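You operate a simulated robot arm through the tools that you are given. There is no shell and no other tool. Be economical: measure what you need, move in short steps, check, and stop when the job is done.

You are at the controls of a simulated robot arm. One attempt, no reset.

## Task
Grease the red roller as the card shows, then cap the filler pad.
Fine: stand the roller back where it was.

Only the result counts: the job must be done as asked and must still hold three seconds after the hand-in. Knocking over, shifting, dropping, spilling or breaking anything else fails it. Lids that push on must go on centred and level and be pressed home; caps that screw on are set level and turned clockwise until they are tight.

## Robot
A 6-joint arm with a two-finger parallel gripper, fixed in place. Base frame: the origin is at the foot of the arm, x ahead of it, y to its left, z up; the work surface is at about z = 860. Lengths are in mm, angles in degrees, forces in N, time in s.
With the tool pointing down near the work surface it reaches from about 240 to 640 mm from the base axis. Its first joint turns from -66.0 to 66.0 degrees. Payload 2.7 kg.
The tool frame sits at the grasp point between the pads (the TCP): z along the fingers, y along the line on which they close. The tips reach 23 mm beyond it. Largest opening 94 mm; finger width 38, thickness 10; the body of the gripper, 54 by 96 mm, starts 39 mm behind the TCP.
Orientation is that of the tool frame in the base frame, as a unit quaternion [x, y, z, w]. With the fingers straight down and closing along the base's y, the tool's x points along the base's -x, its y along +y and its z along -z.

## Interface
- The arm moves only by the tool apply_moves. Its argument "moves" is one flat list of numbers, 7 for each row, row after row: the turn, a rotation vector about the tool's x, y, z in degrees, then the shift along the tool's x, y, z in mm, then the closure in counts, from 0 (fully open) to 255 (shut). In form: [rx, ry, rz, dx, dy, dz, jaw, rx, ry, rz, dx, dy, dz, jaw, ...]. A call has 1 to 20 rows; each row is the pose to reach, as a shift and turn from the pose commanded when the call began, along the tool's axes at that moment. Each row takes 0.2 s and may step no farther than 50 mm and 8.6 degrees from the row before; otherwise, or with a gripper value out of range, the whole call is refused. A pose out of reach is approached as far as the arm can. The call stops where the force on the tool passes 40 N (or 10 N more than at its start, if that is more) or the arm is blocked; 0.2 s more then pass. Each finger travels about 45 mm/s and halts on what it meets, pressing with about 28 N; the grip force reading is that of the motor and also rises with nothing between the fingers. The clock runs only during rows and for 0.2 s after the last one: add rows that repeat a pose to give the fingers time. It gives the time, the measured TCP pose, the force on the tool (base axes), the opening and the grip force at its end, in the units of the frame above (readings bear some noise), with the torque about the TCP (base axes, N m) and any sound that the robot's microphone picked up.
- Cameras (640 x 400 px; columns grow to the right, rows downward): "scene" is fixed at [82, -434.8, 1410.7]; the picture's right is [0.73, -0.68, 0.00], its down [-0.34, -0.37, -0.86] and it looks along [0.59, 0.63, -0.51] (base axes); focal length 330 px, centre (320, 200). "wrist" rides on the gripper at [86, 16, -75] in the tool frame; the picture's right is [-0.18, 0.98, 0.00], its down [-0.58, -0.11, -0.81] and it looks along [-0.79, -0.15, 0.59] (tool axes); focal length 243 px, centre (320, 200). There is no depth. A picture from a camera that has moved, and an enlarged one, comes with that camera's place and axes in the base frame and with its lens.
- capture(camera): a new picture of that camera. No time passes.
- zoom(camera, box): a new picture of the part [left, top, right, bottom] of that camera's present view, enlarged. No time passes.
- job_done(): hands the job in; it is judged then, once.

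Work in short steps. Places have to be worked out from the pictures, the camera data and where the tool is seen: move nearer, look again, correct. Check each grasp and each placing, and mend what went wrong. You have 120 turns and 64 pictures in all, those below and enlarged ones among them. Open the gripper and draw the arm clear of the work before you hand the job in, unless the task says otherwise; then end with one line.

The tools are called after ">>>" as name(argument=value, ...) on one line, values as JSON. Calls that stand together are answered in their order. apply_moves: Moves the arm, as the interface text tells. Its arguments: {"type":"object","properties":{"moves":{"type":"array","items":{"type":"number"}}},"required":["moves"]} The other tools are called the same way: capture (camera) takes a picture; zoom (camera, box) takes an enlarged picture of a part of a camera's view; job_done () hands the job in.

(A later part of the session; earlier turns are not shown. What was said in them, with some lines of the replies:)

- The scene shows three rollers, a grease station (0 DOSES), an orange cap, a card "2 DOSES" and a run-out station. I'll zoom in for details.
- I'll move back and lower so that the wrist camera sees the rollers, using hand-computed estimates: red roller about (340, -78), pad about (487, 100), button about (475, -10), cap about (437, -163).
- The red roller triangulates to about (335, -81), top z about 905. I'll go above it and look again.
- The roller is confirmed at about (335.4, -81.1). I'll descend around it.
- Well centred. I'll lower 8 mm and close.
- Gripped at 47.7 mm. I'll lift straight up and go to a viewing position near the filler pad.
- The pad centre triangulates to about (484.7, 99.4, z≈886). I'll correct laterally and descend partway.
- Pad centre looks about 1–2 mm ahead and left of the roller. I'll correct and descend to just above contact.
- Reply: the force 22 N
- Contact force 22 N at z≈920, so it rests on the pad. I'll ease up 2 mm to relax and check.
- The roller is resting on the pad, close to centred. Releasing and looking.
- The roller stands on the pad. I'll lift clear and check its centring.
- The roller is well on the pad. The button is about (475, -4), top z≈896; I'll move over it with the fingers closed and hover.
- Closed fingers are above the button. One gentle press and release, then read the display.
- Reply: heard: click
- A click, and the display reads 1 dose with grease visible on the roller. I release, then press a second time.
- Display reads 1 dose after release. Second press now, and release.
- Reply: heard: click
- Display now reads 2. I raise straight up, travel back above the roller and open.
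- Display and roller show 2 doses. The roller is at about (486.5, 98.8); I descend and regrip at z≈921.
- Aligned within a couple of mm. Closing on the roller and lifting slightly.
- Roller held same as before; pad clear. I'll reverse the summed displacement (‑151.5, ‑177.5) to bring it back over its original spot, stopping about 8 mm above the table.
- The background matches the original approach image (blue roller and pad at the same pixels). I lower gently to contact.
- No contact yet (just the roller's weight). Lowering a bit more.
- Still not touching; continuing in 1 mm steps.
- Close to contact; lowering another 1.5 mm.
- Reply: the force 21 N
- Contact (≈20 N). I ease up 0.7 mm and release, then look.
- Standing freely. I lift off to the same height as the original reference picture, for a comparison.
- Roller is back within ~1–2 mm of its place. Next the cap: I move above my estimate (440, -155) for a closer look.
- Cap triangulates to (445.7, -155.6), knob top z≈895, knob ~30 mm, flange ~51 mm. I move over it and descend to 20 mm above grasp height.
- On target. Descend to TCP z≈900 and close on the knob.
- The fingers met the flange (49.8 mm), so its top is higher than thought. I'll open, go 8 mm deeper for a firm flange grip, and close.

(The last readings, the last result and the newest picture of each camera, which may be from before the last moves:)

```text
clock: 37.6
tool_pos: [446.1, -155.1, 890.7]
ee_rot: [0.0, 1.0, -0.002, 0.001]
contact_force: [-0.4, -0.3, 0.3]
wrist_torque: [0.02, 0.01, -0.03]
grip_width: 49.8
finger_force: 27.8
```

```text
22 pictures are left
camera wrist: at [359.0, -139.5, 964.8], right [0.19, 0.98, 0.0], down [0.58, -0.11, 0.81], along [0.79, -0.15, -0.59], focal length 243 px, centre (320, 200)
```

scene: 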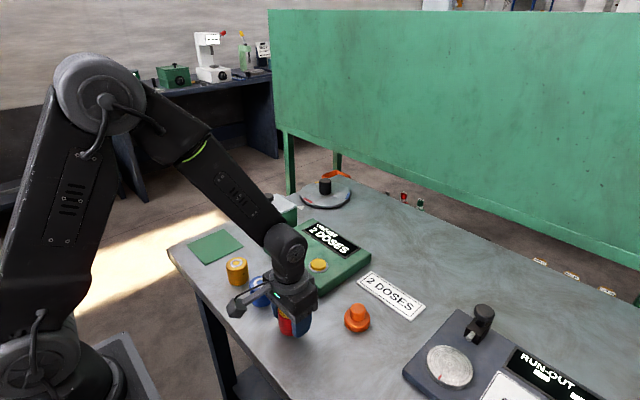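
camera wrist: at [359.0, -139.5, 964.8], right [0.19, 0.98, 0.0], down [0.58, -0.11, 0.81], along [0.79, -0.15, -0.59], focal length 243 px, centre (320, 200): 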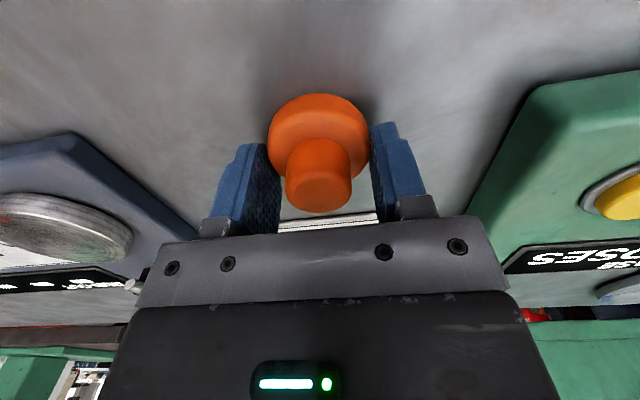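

Firm grip on the cap. Lift and carry it above the pad (484, 99), stopping high for a check.

>>> apply_moves(moves=[0, 0, 0, 0, 0, -10, 255, 0, 0, 0, 0, 0, -50, 255, 0, 0, 0, 0, 0, -90, 255, 0, 0, 0, 0, 0, -130, 255, 0, 0, 0, -6, 42, -130, 255, 0, 0, 0, -12, 84, -130, 255, 0, 0, 0, -18, 126, -130, 255, 0, 0, 0, -24, 168, -130, 255, 0, 0, 0, -30, 210, -130, 255, 0, 0, 0, -38, 254.5, -130, 255, 0, 0, 0, -38, 254.5, -130, 255, 0, 0, 0, -38, 254.5, -130, 255])

>>> capture(camera="wrist")

>>> zoom(camera="scene", box=[220, 160, 380, 280])

```text
clock: 40.2
tool_pos: [483.3, 99.6, 1020.2]
ee_rot: [0.001, 1.0, -0.002, 0.0]
contact_force: [0.6, -0.1, 0.6]
wrist_torque: [0.01, -0.01, 0.0]
grip_width: 49.8
finger_force: 27.9
```

```text
21 pictures are left
camera wrist: at [398.0, 116.1, 1093.9], right [0.19, 0.98, 0.0], down [0.58, -0.11, 0.81], along [0.79, -0.15, -0.59], focal length 243 px, centre (320, 200)
```

wrist: 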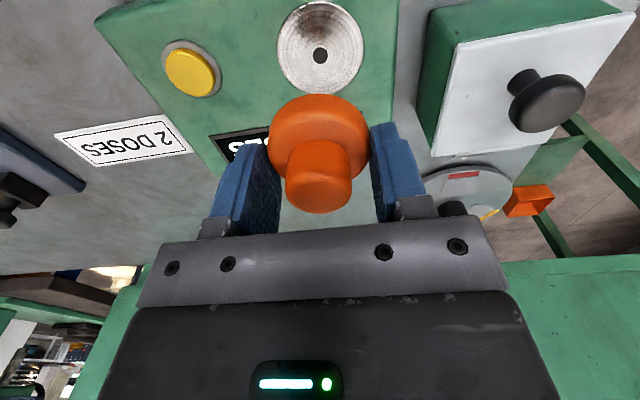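

```text
3.33 times, centred on (300, 220) of scene
camera zoom: at [82.0, -434.8, 1410.7], right [0.73, -0.68, 0.0], down [-0.34, -0.37, -0.86], along [0.59, 0.63, -0.51], focal length 1100 px, centre (387, 133)
```

zoom: 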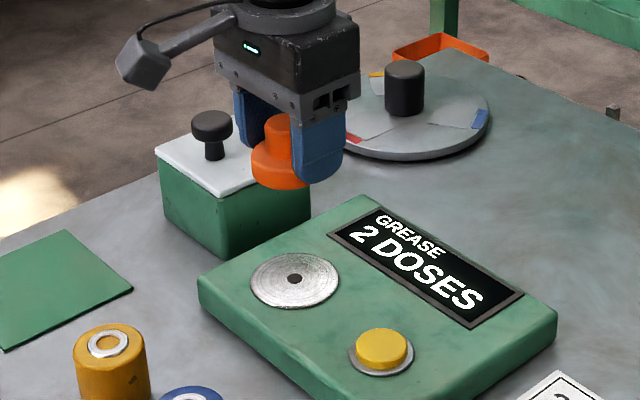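

Cap and pad hole are aligned to under 1 mm. Descend to about 15 mm above the pad and check again.

>>> apply_moves(moves=[0, 0, 0, 0, 0.3, 40, 255, 0, 0, 0, 0, 0.3, 75, 255, 0, 0, 0, 0, 0.3, 86, 255, 0, 0, 0, 0, 0.3, 86, 255])

>>> zoom(camera="wrist", box=[200, 40, 440, 240])

>>> zoom(camera="scene", box=[250, 190, 350, 260])

```text
clock: 41.2
tool_pos: [483.6, 100.3, 933.4]
ee_rot: [0.001, 1.0, -0.001, 0.001]
contact_force: [0.3, 0.1, 0.1]
wrist_torque: [0.01, 0.02, -0.01]
grip_width: 49.7
finger_force: 28.2
```

```text
2.00 times, centred on (320, 140) of wrist
camera zoom: at [398.0, 116.5, 1007.0], right [0.19, 0.98, 0.0], down [0.58, -0.11, 0.81], along [0.79, -0.15, -0.59], focal length 485 px, centre (320, 320)
```

zoom: 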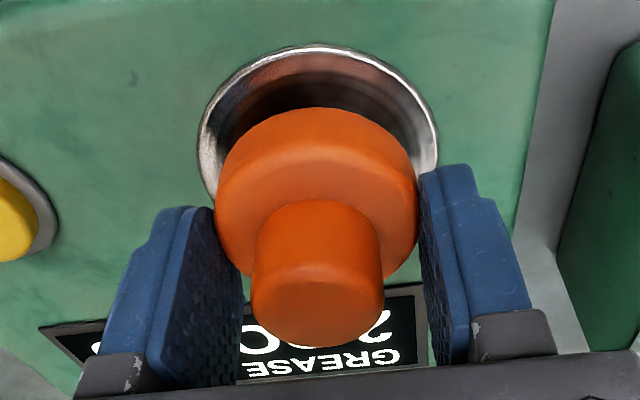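

```text
5.71 times, centred on (300, 225) of scene
camera zoom: at [82.0, -434.8, 1410.7], right [0.73, -0.68, 0.0], down [-0.34, -0.37, -0.86], along [0.59, 0.63, -0.51], focal length 1885 px, centre (434, 57)
```

zoom: 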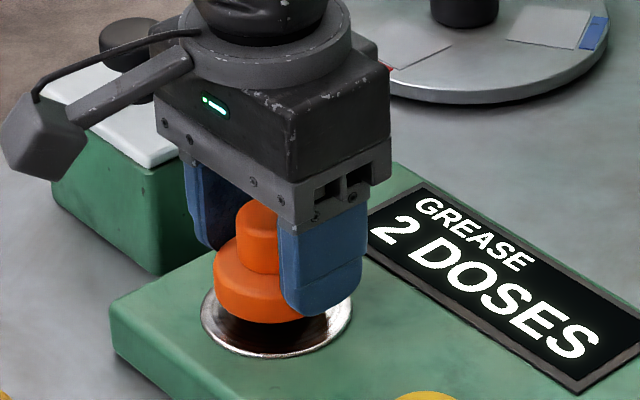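

Centred in y; about 1 mm short in x. I shift 1 mm and lower to just above contact.

>>> apply_moves(moves=[0, 0, 0, -1, -0.3, 6, 255, 0, 0, 0, -1, -0.3, 10, 255, 0, 0, 0, -1, -0.3, 12, 255, 0, 0, 0, -1, -0.3, 12, 255])

```text
clock: 42.2
tool_pos: [485.9, 99.1, 922.3]
ee_rot: [0.0, 1.0, 0.0, 0.002]
contact_force: [-5.7, -0.6, 20.1]
wrist_torque: [-0.03, 0.27, 0.09]
grip_width: 49.3
finger_force: 28.3
```

Contact at z≈922, consistent with the pad surface. Let me look.

>>> zoom(camera="scene", box=[250, 190, 350, 260])

>>> zoom(camera="wrist", box=[200, 40, 440, 240])

```text
5.71 times, centred on (300, 225) of scene
camera zoom: at [81.5, -434.9, 1410.7], right [0.73, -0.68, 0.0], down [-0.34, -0.37, -0.86], along [0.59, 0.63, -0.51], focal length 1885 px, centre (434, 57)
```

zoom: 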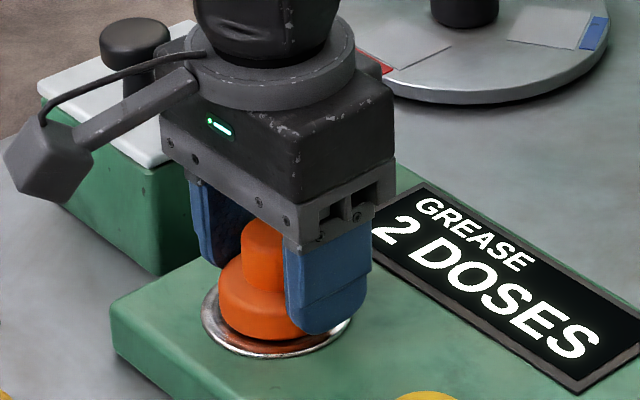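

```text
2.00 times, centred on (320, 140) of wrist
camera zoom: at [398.8, 115.3, 996.8], right [0.19, 0.98, 0.0], down [0.58, -0.11, 0.81], along [0.8, -0.15, -0.59], focal length 485 px, centre (320, 320)
```

zoom: 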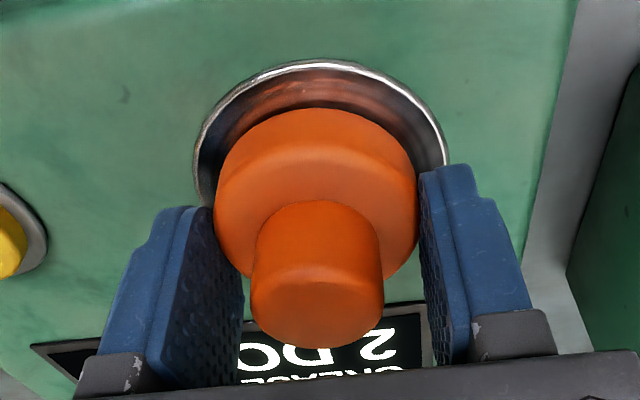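

Offset is about 1 mm in y. I ease up, shift +0.8 mm in y, settle and release.

>>> apply_moves(moves=[0, 0, 0, 0, 0, -2.5, 255, 0, 0, 0, 0, 0.8, -2.5, 255, 0, 0, 0, 0, 0.8, -1, 255, 0, 0, 0, 0, 0.8, -1, 255])

```text
clock: 43.2
tool_pos: [484.1, 100.0, 923.4]
ee_rot: [0.001, 1.0, -0.002, 0.001]
contact_force: [-2.5, -1.2, 13.4]
wrist_torque: [-0.03, 0.01, 0.0]
grip_width: 50.0
finger_force: 28.2
```

Level and in contact (13 N). Release, lift, and inspect.

>>> apply_moves(moves=[0, 0, 0, 0, 0, 0, 200, 0, 0, 0, 0, 0, 0, 100, 0, 0, 0, 0, 0, 0, 0, 0, 0, 0, 0, 0, 0, 0, 0, 0, 0, 0, 0, 0, 0, 0, 0, 0, 0, 0, -40, 0, 0, 0, 0, 0, 0, -80, 0, 0, 0, 0, 0, 0, -107, 0, 0, 0, 0, 0, 0, -107, 0])

>>> zoom(camera="wrist", box=[200, 0, 440, 150])

>>> zoom(camera="scene", box=[250, 190, 350, 260])

```text
clock: 45.2
tool_pos: [484.6, 101.3, 1028.7]
ee_rot: [0.001, 1.0, -0.002, 0.0]
contact_force: [-0.1, 0.4, -0.1]
wrist_torque: [0.01, 0.03, -0.01]
grip_width: 94.1
finger_force: 0.1
```

```text
2.67 times, centred on (320, 75) of wrist
camera zoom: at [398.2, 117.3, 1103.3], right [0.19, 0.98, 0.0], down [0.58, -0.11, 0.81], along [0.79, -0.15, -0.59], focal length 647 px, centre (320, 533)
```

zoom: 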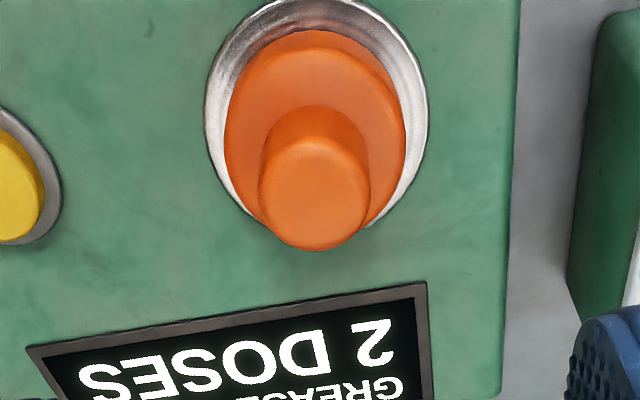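

```text
5.71 times, centred on (300, 225) of scene
camera zoom: at [81.9, -434.8, 1410.7], right [0.73, -0.68, 0.0], down [-0.34, -0.37, -0.86], along [0.59, 0.63, -0.51], focal length 1885 px, centre (434, 57)
```

zoom: 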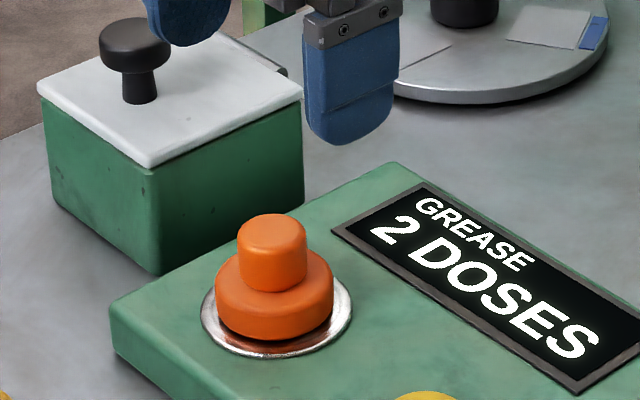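

The cap sits level and within ~1–2 mm of centre. I'll close the fingers and press on the knob top to seat it home.

>>> apply_moves(moves=[0, 0, 0, 0, 0, 0, 128, 0, 0, 0, 0, 0, 0, 255, 0, 0, 0, 0, 0, 0, 255, 0, 0, 0, 0, 0, 0, 255, 0, 0, 0, 0, 0, 0, 255, 0, 0, 0, 0, 0, 40, 255, 0, 0, 0, 0, 0, 70, 255, 0, 0, 0, 0, 0, 77, 255, 0, 0, 0, 0, 0, 79, 255, 0, 0, 0, 0, 0, 81, 255, 0, 0, 0, 0, 0, 82, 255])

```text
clock: 47.1
tool_pos: [487.7, 101.0, 957.7]
ee_rot: [0.001, 1.0, -0.001, 0.005]
contact_force: [-0.9, 0.4, 5.3]
wrist_torque: [0.05, 0.12, -0.01]
grip_width: 0.2
finger_force: 27.9
stopped in row 9: the force on the tool passed its limit at 46 N (the readings are from after the stop); the commanded pose is now the measured one
```

Contact came earlier than expected, at about 46 N peak; now 5 N. Check the cap.

>>> zoom(camera="scene", box=[250, 190, 350, 260])

>>> zoom(camera="wrist", box=[200, 20, 440, 220])

```text
5.71 times, centred on (300, 225) of scene
camera zoom: at [81.9, -434.8, 1410.7], right [0.73, -0.68, 0.0], down [-0.34, -0.37, -0.86], along [0.59, 0.63, -0.51], focal length 1885 px, centre (434, 57)
```

zoom: 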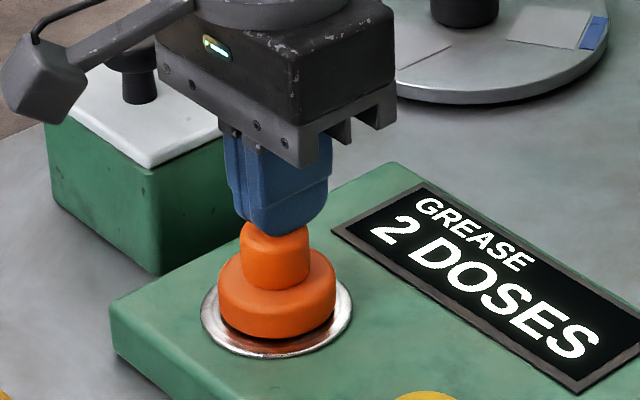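

```text
2.00 times, centred on (320, 120) of wrist
camera zoom: at [401.4, 117.1, 1031.5], right [0.18, 0.98, 0.0], down [0.57, -0.11, 0.81], along [0.8, -0.15, -0.58], focal length 485 px, centre (320, 360)
```

zoom: 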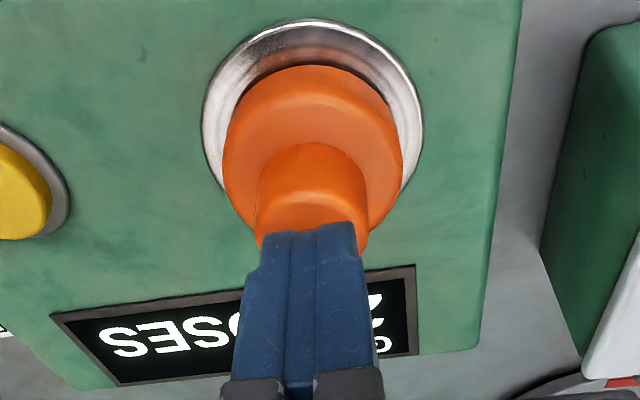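

The cap is still on and level-looking. I raise off it and correct the small tool tilt, then check centring.

>>> apply_moves(moves=[0, 0, 0, 0, 0, -20, 255, 0, 0.5, 0, 2, 0, -50, 255, 0, 0.5, 0, 2, 0, -71, 255, 0, 0.5, 0, 2, 0, -71, 255])

>>> zoom(camera="wrist", box=[200, 0, 440, 150])

>>> zoom(camera="scene", box=[250, 190, 350, 260])

```text
clock: 48.1
tool_pos: [486.3, 101.5, 1027.1]
ee_rot: [0.001, 1.0, -0.001, 0.0]
contact_force: [0.1, 1.0, 0.4]
wrist_torque: [0.01, 0.0, 0.01]
grip_width: 0.0
finger_force: 27.5
```

```text
2.67 times, centred on (320, 75) of wrist
camera zoom: at [399.1, 117.5, 1102.1], right [0.19, 0.98, 0.0], down [0.58, -0.11, 0.81], along [0.79, -0.15, -0.59], focal length 647 px, centre (320, 533)
```

zoom: 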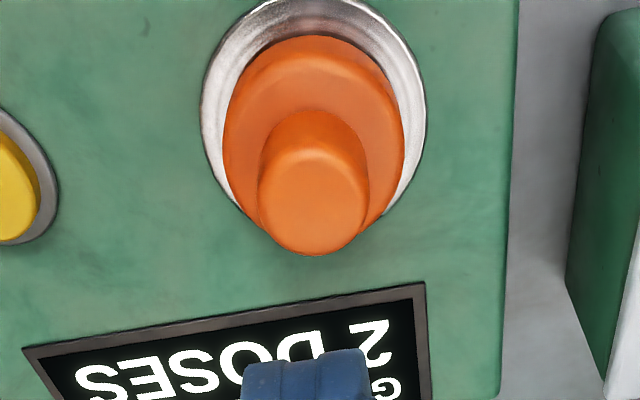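

```text
5.71 times, centred on (300, 225) of scene
camera zoom: at [82.0, -434.8, 1410.7], right [0.73, -0.68, 0.0], down [-0.34, -0.37, -0.86], along [0.59, 0.63, -0.51], focal length 1885 px, centre (434, 57)
```

zoom: 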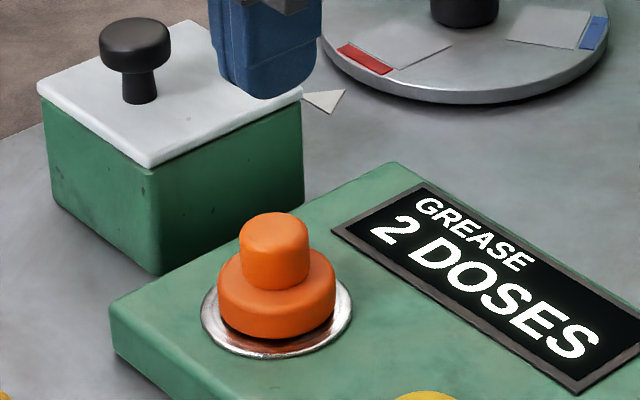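

To be sure it's seated, I'll press again slowly; first approach to just above the knob (z≈955).

>>> apply_moves(moves=[0, 0, 0, 0.5, -1.2, 30, 255, 0, 0, 0, 0.5, -1.2, 60, 255, 0, 0, 0, 0.5, -1.2, 70, 255, 0, 0, 0, 0.5, -1.2, 72, 255, 0, 0, 0, 0.5, -1.2, 72, 255])

```text
clock: 49.3
tool_pos: [485.5, 99.3, 957.2]
ee_rot: [0.0, 1.0, 0.0, 0.002]
contact_force: [-4.2, -0.1, 21.3]
wrist_torque: [0.01, 0.39, -0.03]
grip_width: 0.2
finger_force: 27.3
```

There is a steady 21 N at z≈957, so the fingers are on something. I look at where the fingertips meet the knob.

>>> zoom(camera="scene", box=[265, 205, 325, 255])

>>> zoom(camera="wrist", box=[240, 20, 400, 180])

```text
8.00 times, centred on (295, 230) of scene
camera zoom: at [81.5, -434.9, 1410.7], right [0.73, -0.68, 0.0], down [-0.34, -0.37, -0.86], along [0.59, 0.63, -0.51], focal length 2639 px, centre (520, -40)
```

zoom: 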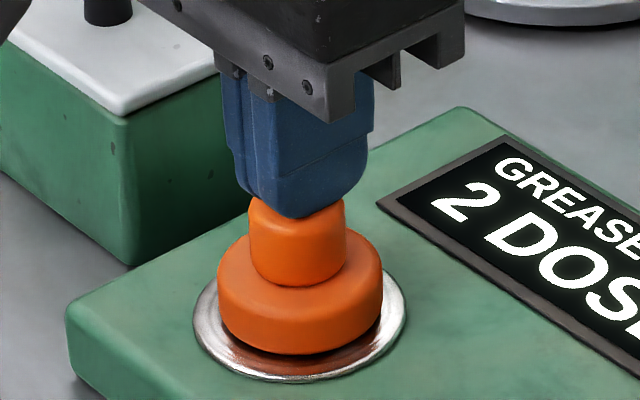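

```text
2.50 times, centred on (320, 100) of wrist
camera zoom: at [398.9, 115.5, 1031.6], right [0.18, 0.98, 0.0], down [0.58, -0.11, 0.81], along [0.8, -0.15, -0.59], focal length 606 px, centre (320, 450)
```

zoom: 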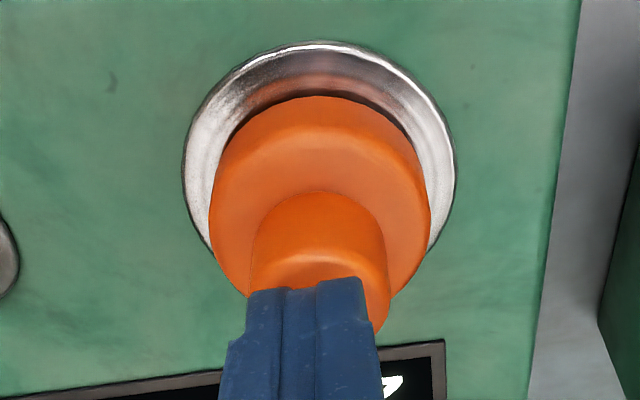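

Analysis: fingertip contact at z≈934 was the same in both presses (no further travel), and the base silhouette matches flush contact with the pad. I lift off, move clear and do a final check.

>>> apply_moves(moves=[0, 0, 0, 0, 0, -10, 255, 0, 0, 0, 0, 0, -50, 255, 0, 0, 0, 0, 0, -95, 128, 0, 0, 0, 0, 0, -140, 0, 0, 0, 0, 30, -40, -170, 0, 0, 0, 0, 60, -80, -180, 0, 0, 0, 0, 90, -120, -180, 0, 0, 0, 0, 120, -150, -180, 0, 0, 0, 0, 120, -150, -180, 0, 0, 0, 0, 120, -150, -180, 0])

>>> capture(camera="scene")

>>> zoom(camera="scene", box=[250, 190, 350, 260])

>>> capture(camera="wrist")

```text
refused: row 5 steps farther than a row can; nothing moved
```

```text
7 pictures are left
```

scene: 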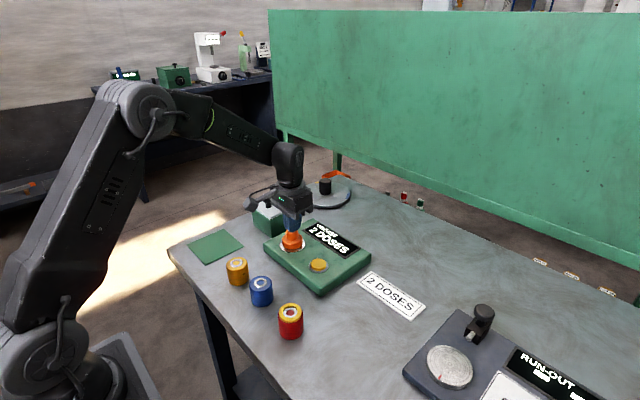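

```text
5.71 times, centred on (300, 225) of scene
camera zoom: at [81.5, -434.9, 1410.7], right [0.73, -0.68, 0.0], down [-0.34, -0.37, -0.86], along [0.59, 0.63, -0.51], focal length 1885 px, centre (434, 57)
```

zoom: 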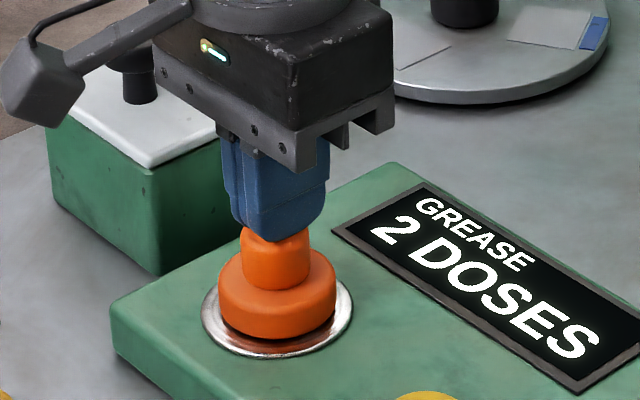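

```text
5 pictures are left
camera wrist: at [398.9, 115.5, 1031.6], right [0.18, 0.98, 0.0], down [0.58, -0.11, 0.81], along [0.8, -0.15, -0.59], focal length 243 px, centre (320, 200)
```

wrist: 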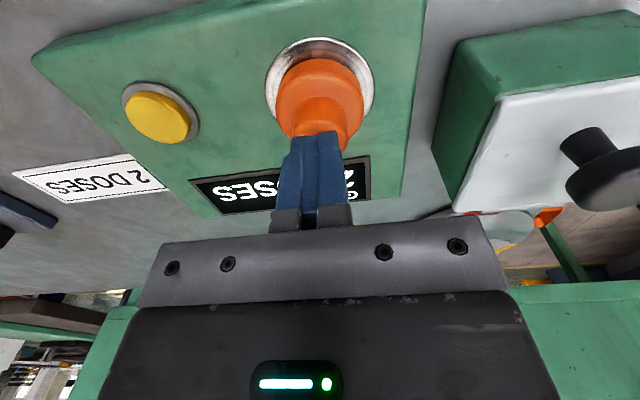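

The retreat was refused (step too long). Before leaving, one slightly firmer push (+1 mm) to confirm it's home.

>>> apply_moves(moves=[0, 0, 0, 0, 0, 0.5, 255, 0, 0, 0, 0, 0, 1, 255, 0, 0, 0, 0, 0, 1, 255])

```text
clock: 50.1
tool_pos: [486.5, 98.3, 957.9]
ee_rot: [0.001, 1.0, -0.001, 0.004]
contact_force: [-1.0, -1.7, 30.7]
wrist_torque: [-0.05, 0.35, 0.02]
grip_width: 0.0
finger_force: 28.1
```

Rigid at 31 N with no travel: seated. Now lift off and retreat with smaller steps.

>>> apply_moves(moves=[0, 0, 0, 0, 0, -10, 255, 0, 0, 0, 0, 0, -50, 255, 0, 0, 0, 0, 0, -90, 128, 0, 0, 0, 0, 0, -130, 0, 0, 0, 0, 25, -25, -150, 0, 0, 0, 0, 50, -50, -170, 0, 0, 0, 0, 75, -75, -180, 0, 0, 0, 0, 95, -100, -180, 0, 0, 0, 0, 115, -125, -180, 0, 0, 0, 0, 115, -125, -180, 0, 0, 0, 0, 115, -125, -180, 0])

>>> capture(camera="wrist")

>>> zoom(camera="scene", box=[220, 190, 380, 350])

```text
clock: 52.5
tool_pos: [370.6, -26.6, 1134.5]
ee_rot: [0.0, 1.0, -0.001, -0.001]
contact_force: [0.5, 0.3, -0.1]
wrist_torque: [0.04, 0.01, -0.01]
grip_width: 93.8
finger_force: 0.1
```

```text
4 pictures are left
camera wrist: at [284.1, -9.5, 1209.3], right [0.19, 0.98, 0.0], down [0.58, -0.11, 0.81], along [0.79, -0.15, -0.59], focal length 243 px, centre (320, 200)
```

wrist: 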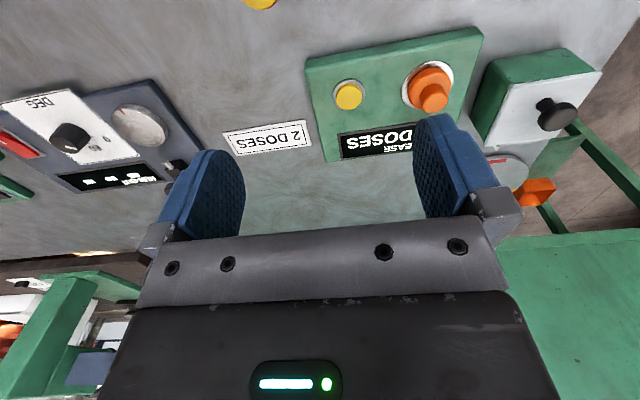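

```text
2.50 times, centred on (300, 270) of scene
camera zoom: at [81.9, -434.8, 1410.7], right [0.73, -0.68, 0.0], down [-0.34, -0.37, -0.86], along [0.59, 0.63, -0.51], focal length 825 px, centre (370, 25)
```

zoom: 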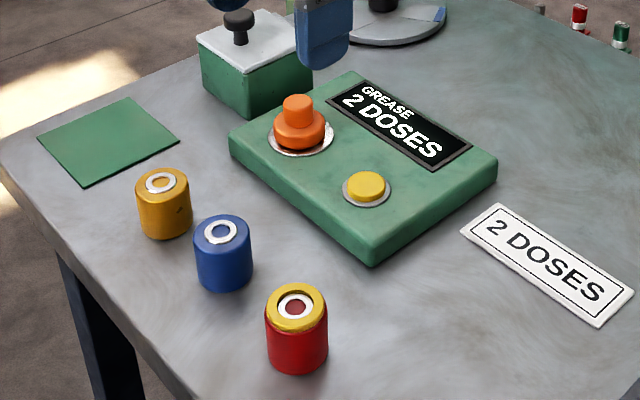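

The red roller is greased and standing in its place, the cap is centred on the pad, the display reads 2 doses, and the arm is clear. Handing in.

>>> job_done()

```text
The job is handed in.
```

I gave the red roller 2 doses as the card shows and stood it back within about 2 mm of where it was. The orange cap is on the filler pad, level, within about 2 mm of centre and pressed down until it would not move further.
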